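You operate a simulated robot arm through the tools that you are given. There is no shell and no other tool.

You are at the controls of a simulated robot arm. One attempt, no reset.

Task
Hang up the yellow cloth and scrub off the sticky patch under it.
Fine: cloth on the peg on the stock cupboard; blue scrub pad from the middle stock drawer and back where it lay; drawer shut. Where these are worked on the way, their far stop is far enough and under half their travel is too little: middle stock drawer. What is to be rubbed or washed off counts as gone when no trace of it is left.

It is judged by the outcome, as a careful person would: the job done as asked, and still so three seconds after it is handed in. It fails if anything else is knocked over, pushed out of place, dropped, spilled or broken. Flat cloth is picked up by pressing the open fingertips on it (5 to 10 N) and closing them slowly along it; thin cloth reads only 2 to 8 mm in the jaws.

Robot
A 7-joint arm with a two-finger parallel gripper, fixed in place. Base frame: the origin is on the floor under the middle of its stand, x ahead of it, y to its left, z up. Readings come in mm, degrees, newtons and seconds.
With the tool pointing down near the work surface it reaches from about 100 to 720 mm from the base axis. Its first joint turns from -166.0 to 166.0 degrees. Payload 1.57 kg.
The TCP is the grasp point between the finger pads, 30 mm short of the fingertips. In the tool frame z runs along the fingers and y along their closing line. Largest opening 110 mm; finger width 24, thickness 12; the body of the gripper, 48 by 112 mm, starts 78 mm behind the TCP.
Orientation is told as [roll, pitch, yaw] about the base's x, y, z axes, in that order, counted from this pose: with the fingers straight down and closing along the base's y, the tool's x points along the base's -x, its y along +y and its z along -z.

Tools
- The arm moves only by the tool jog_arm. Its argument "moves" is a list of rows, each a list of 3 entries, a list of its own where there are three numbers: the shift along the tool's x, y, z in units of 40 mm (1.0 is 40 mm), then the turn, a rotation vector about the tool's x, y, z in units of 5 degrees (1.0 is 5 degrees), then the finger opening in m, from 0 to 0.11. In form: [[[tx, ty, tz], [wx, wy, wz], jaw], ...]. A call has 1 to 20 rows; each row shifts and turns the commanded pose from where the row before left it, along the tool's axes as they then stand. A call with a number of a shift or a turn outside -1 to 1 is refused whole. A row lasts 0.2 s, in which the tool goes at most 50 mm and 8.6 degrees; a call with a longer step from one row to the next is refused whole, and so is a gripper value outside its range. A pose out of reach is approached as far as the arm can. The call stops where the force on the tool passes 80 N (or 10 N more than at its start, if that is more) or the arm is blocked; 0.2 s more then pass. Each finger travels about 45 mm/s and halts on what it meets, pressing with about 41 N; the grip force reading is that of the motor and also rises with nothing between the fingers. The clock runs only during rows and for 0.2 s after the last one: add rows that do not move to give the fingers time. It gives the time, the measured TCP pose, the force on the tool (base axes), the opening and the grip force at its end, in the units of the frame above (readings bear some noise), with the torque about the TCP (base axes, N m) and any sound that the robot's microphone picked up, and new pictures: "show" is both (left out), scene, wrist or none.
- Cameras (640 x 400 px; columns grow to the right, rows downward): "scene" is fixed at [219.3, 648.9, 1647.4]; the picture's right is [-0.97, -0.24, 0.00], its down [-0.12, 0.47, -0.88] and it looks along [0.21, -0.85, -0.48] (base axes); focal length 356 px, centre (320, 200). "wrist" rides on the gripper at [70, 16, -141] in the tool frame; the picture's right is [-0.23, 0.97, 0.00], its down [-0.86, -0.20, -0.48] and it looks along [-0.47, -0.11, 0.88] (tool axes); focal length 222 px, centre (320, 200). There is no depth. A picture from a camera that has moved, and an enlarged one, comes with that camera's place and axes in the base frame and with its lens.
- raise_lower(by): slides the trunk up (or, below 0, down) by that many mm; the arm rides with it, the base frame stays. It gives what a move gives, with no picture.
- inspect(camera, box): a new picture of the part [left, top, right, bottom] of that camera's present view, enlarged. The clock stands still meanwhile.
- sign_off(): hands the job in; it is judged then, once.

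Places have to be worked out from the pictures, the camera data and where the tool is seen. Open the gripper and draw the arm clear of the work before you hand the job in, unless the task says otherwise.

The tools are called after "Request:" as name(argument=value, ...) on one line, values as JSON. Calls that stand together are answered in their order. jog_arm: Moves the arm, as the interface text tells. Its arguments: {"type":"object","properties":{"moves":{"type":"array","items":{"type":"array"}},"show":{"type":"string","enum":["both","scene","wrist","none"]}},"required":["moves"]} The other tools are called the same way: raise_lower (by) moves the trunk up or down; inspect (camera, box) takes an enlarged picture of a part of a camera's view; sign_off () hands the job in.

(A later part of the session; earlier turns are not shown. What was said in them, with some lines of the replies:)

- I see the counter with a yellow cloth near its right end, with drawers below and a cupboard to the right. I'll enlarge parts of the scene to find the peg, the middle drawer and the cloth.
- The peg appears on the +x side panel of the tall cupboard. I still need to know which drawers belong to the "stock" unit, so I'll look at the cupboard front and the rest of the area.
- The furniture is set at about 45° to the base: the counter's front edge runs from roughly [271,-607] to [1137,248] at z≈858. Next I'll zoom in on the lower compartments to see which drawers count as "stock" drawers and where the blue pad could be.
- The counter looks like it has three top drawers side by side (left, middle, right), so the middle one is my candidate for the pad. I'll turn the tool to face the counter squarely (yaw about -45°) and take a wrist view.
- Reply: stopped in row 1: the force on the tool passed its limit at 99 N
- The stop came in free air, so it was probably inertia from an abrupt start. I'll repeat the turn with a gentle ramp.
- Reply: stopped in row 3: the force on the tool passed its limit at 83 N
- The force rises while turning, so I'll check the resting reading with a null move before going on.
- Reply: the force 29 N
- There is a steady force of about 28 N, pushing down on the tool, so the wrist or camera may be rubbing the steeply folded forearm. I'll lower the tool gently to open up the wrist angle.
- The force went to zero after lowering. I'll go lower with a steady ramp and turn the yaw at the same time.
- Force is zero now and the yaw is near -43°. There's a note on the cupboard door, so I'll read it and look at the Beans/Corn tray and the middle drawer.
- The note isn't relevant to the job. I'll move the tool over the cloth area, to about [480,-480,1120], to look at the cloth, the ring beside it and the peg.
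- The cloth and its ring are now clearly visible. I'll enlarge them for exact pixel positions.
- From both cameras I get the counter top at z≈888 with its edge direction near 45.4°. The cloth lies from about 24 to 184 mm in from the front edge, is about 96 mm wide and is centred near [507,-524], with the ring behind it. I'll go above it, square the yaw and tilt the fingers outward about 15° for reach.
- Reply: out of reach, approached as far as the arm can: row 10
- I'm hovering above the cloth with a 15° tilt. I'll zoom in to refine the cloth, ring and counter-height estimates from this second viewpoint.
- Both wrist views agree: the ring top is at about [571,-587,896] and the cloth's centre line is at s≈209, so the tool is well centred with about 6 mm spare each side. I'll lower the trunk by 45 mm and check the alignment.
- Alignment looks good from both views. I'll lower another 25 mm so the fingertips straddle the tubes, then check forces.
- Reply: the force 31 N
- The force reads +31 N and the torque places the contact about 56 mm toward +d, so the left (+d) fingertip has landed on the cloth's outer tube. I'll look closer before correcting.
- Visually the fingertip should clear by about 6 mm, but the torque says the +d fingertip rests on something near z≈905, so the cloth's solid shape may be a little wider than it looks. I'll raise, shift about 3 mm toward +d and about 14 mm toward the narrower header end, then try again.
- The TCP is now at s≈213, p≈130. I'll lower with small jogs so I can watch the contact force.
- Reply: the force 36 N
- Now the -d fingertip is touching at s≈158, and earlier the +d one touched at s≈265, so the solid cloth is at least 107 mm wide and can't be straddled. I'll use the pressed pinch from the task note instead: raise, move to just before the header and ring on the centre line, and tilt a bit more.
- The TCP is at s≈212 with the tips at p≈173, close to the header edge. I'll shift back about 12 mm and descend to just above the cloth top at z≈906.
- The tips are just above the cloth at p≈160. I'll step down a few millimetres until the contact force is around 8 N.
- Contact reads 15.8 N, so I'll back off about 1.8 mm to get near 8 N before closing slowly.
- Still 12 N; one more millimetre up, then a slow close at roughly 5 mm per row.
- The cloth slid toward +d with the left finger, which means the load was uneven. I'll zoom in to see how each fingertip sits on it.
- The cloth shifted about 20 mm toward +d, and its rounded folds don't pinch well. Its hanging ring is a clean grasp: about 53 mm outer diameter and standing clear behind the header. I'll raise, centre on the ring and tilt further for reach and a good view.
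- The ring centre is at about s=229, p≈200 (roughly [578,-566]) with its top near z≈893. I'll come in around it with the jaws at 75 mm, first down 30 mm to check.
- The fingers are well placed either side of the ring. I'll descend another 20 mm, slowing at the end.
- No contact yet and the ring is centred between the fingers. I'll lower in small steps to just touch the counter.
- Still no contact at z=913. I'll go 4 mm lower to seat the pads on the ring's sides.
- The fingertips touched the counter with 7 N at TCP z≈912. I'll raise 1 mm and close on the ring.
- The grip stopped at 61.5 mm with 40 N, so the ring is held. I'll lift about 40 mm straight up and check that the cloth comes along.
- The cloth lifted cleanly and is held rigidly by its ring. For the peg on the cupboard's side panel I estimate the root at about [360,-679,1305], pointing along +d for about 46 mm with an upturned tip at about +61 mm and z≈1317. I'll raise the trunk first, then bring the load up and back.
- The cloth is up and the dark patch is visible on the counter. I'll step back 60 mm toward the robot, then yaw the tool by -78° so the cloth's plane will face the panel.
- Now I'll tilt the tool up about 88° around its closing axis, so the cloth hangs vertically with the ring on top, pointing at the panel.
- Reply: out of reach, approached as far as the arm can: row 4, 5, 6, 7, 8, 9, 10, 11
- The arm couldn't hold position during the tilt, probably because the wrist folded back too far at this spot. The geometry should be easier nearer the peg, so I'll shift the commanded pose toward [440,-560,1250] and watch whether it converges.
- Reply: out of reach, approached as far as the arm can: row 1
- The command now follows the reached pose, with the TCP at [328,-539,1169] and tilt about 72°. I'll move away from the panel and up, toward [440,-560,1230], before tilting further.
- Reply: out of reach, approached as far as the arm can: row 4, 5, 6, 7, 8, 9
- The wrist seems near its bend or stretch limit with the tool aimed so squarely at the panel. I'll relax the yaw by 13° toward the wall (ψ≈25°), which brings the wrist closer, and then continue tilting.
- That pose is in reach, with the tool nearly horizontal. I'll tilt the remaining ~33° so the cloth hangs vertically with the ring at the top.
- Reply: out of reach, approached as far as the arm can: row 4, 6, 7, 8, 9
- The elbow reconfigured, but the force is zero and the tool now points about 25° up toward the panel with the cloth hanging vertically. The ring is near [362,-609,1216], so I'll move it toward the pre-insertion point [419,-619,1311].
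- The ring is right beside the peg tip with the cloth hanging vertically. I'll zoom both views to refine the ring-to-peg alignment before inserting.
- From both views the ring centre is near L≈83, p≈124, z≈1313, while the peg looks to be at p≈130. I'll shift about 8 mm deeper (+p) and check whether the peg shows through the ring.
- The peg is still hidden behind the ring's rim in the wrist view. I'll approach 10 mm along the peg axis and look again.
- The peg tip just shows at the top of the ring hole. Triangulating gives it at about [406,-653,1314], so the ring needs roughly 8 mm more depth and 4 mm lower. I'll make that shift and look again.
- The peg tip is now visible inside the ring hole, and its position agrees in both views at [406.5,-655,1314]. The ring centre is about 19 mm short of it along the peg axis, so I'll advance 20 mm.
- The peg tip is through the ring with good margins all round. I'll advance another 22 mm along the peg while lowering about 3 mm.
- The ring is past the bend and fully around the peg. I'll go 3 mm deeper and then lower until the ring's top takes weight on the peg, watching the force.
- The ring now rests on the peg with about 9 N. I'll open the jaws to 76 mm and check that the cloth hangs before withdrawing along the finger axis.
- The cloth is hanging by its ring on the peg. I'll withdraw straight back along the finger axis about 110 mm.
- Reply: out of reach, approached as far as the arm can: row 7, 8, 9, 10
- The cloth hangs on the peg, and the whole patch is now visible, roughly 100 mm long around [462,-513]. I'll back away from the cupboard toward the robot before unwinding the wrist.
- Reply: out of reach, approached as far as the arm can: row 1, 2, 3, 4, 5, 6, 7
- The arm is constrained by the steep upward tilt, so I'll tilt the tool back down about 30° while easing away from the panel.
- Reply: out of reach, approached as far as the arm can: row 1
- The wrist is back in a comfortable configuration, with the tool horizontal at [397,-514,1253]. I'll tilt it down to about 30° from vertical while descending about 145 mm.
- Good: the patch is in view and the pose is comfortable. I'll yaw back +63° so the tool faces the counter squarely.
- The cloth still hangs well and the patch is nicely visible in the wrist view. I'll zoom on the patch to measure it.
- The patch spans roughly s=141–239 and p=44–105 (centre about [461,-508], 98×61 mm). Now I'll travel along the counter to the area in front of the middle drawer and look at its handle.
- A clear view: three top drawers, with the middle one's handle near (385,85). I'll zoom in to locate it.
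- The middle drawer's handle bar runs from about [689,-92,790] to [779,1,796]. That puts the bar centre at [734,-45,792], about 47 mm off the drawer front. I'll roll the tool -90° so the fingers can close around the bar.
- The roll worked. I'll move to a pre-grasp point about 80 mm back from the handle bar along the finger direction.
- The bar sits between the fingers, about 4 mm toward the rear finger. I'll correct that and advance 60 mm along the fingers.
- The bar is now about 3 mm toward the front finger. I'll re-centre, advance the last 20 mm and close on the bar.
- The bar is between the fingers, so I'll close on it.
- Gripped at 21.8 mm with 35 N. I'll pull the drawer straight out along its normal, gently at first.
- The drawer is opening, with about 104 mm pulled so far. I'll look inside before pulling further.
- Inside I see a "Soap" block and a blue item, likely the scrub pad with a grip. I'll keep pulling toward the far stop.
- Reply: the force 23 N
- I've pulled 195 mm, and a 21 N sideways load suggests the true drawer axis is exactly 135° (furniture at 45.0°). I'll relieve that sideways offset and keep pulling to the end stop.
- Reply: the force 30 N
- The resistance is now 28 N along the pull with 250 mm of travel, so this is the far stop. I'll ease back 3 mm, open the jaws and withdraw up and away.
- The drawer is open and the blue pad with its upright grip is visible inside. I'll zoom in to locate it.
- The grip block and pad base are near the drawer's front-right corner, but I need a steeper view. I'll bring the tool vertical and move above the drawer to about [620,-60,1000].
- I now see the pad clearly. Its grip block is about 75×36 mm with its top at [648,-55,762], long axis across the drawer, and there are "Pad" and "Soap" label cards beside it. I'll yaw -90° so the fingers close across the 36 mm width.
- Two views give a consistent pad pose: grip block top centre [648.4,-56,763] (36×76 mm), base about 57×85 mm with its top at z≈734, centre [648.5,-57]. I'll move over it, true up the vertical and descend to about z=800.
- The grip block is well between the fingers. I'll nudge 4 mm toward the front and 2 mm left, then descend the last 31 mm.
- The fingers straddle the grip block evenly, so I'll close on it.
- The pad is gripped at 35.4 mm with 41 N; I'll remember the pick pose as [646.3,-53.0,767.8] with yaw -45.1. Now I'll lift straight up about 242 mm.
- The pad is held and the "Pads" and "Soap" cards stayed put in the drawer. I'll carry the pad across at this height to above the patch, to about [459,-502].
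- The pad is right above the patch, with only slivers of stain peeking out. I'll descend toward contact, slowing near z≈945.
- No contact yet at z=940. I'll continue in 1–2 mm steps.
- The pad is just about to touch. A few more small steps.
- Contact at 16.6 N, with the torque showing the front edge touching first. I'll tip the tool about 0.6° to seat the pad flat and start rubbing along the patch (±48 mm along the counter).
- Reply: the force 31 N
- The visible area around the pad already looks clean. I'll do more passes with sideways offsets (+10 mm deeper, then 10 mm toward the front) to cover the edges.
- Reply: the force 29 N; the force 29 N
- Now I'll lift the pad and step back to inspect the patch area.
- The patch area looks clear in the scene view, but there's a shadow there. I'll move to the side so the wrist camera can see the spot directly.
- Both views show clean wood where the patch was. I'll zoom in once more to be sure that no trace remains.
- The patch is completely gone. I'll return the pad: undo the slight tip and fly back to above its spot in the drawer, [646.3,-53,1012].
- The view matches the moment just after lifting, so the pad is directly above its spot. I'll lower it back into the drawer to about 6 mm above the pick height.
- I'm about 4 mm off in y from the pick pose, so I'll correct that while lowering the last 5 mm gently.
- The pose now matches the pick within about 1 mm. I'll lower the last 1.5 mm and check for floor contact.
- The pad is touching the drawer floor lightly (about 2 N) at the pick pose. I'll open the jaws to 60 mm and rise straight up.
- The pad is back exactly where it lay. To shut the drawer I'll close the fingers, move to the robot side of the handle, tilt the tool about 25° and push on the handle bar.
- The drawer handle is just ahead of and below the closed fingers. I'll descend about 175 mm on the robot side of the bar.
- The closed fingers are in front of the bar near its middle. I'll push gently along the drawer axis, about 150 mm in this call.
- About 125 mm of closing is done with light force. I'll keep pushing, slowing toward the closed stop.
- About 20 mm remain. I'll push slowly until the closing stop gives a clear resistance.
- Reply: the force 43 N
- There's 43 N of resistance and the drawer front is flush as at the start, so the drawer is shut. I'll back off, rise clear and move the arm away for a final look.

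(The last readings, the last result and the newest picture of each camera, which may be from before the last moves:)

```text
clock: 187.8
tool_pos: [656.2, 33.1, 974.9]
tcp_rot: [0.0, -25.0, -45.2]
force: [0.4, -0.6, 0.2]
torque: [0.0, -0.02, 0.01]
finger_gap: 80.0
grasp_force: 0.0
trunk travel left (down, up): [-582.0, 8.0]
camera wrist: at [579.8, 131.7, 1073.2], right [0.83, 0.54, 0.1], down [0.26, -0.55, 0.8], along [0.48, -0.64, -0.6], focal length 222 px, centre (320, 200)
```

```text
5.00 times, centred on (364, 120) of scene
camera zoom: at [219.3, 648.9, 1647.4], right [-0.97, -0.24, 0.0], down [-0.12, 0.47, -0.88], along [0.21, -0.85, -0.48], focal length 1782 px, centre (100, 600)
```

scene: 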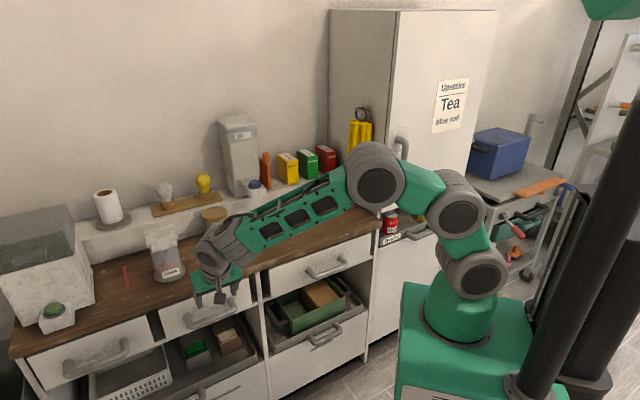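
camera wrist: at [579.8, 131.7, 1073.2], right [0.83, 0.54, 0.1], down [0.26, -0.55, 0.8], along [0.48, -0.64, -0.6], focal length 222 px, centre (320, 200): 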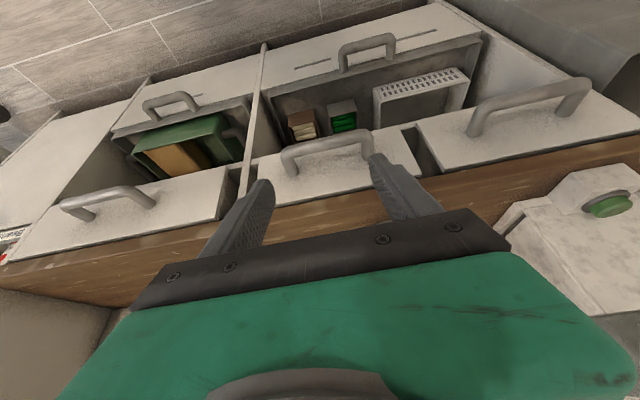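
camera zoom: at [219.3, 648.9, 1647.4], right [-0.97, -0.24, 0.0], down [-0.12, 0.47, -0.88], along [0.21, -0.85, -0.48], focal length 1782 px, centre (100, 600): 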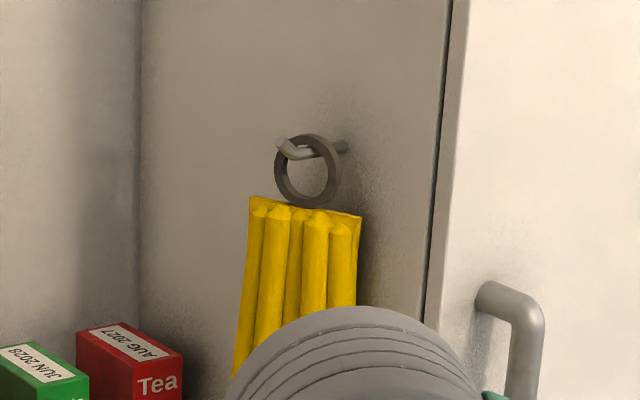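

The cloth hangs on its peg and the middle drawer sits flush with its neighbours. I'll draw the arm further back and up, clear of the work, and take a last check.

Request:
jog_arm(moves=[[[0.1, 0, -0.15], [0, 0, 0], 0.1], [[0.15, 0, -0.3], [0, 0, 0], 0.11], [[0.2, 0, -0.5], [0, 0, 0], 0.11], [[0.2, 0, -0.6], [0, 0, 0], 0.11], [[0.2, 0, -0.6], [0, 0, 0], 0.11], [[0.2, 0, -0.6], [0, 0, 0], 0.11], [[0.2, 0, -0.6], [0, 0, 0], 0.11], [[0.2, 0, -0.6], [0, 0, 0], 0.11], [[0.15, 0, -0.4], [0, 0, 0], 0.11], [[0.1, 0, -0.2], [0, 0, 0], 0.11], [[0, 0, 0], [0, 0, 0], 0.11]])

Request:
inspect(camera="wrist", box=[200, 40, 456, 200])

Request:
inspect(camera="scene", box=[130, 260, 290, 360])

Request:
inspect(camera="scene", box=[290, 80, 450, 260])

```text
clock: 190.2
tool_pos: [556.9, 132.3, 1110.0]
tcp_rot: [0.0, -25.2, -45.1]
force: [-0.1, 1.0, -0.8]
torque: [0.01, -0.03, -0.01]
finger_gap: 109.8
grasp_force: 0.1
trunk travel left (down, up): [-582.0, 8.0]
camera wrist: at [481.8, 229.5, 1209.3], right [0.83, 0.54, 0.1], down [0.26, -0.55, 0.8], along [0.48, -0.64, -0.6], focal length 222 px, centre (320, 200)
```

scene: 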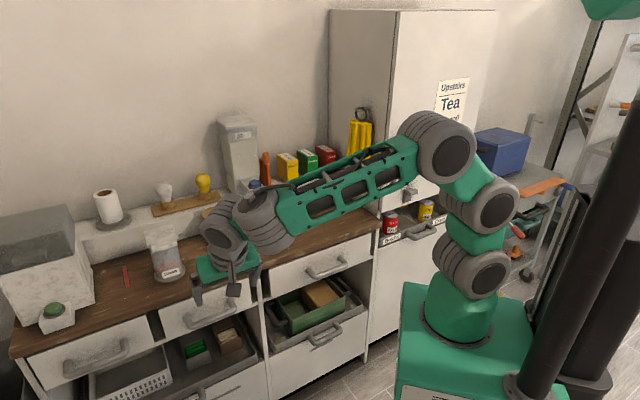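
wrist: 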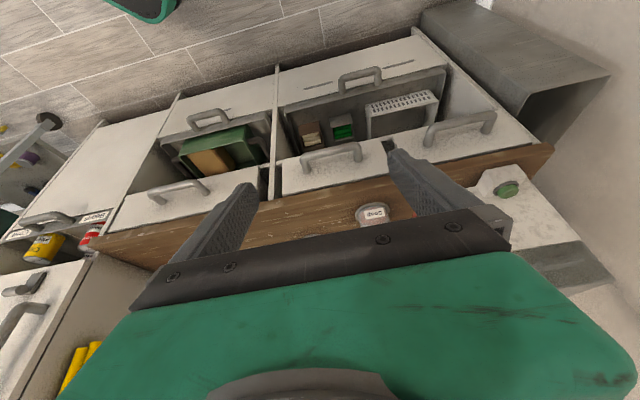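

```text
2.50 times, centred on (328, 120) of wrist
camera zoom: at [481.8, 229.5, 1209.3], right [0.83, 0.54, 0.1], down [0.26, -0.55, 0.8], along [0.48, -0.64, -0.6], focal length 555 px, centre (300, 400)
```

zoom: 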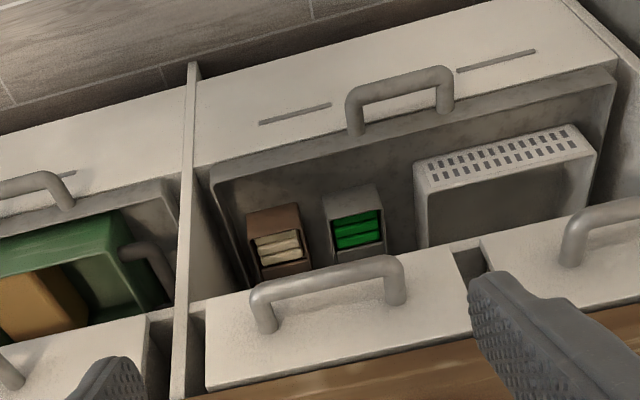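

```text
4.00 times, centred on (210, 310) of scene
camera zoom: at [219.3, 648.9, 1647.4], right [-0.97, -0.24, 0.0], down [-0.12, 0.47, -0.88], along [0.21, -0.85, -0.48], focal length 1425 px, centre (760, -240)
```

zoom: 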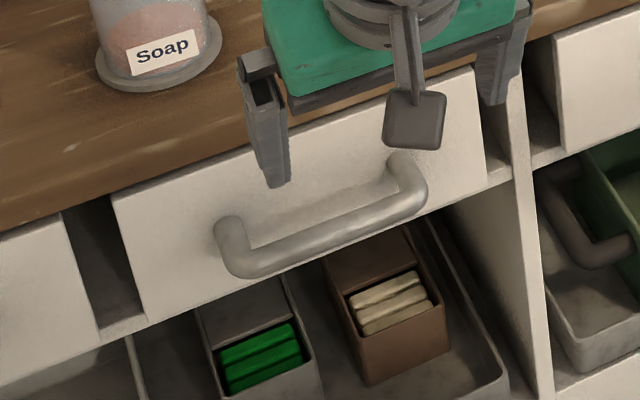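

```text
2.22 times, centred on (370, 170) of scene
camera zoom: at [219.3, 648.9, 1647.4], right [-0.97, -0.24, 0.0], down [-0.12, 0.47, -0.88], along [0.21, -0.85, -0.48], focal length 792 px, centre (209, 267)
```

zoom: 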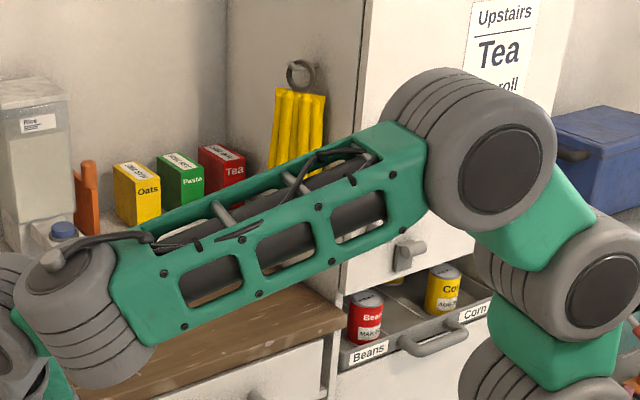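

Final state, checked in both cameras:
- **Cloth:** hangs by its ring on the cupboard peg.
- **Patch:** gone, with clean wood where it was.
- **Scrub pad:** back in its spot in the drawer.
- **Drawer:** shut, in the same place as at the start.
- **Arm:** clear of the work with the gripper open.

I'm handing the job in.

Request:
sign_off()

```text
The job is handed in.
```

The yellow cloth now hangs by its ring on the cupboard peg, and the sticky patch that was under it is gone. In close-ups from both cameras I could see no trace of it on the wood.

- **Scrub pad:** I took the blue pad from the middle of the three drawers under the counter, pulling that drawer out to its far stop. After scrubbing, I set the pad back within about 1 mm of where I had picked it up.
- **Drawer:** it is pushed shut against its stop, and its front lines up with the starting pictures.
- **Other objects:** I saw nothing else moved or knocked over. My first attempts to grip the cloth slid it about 20 mm along the counter before I lifted it by its ring.
- **Arm:** it is clear of the work with the gripper open.
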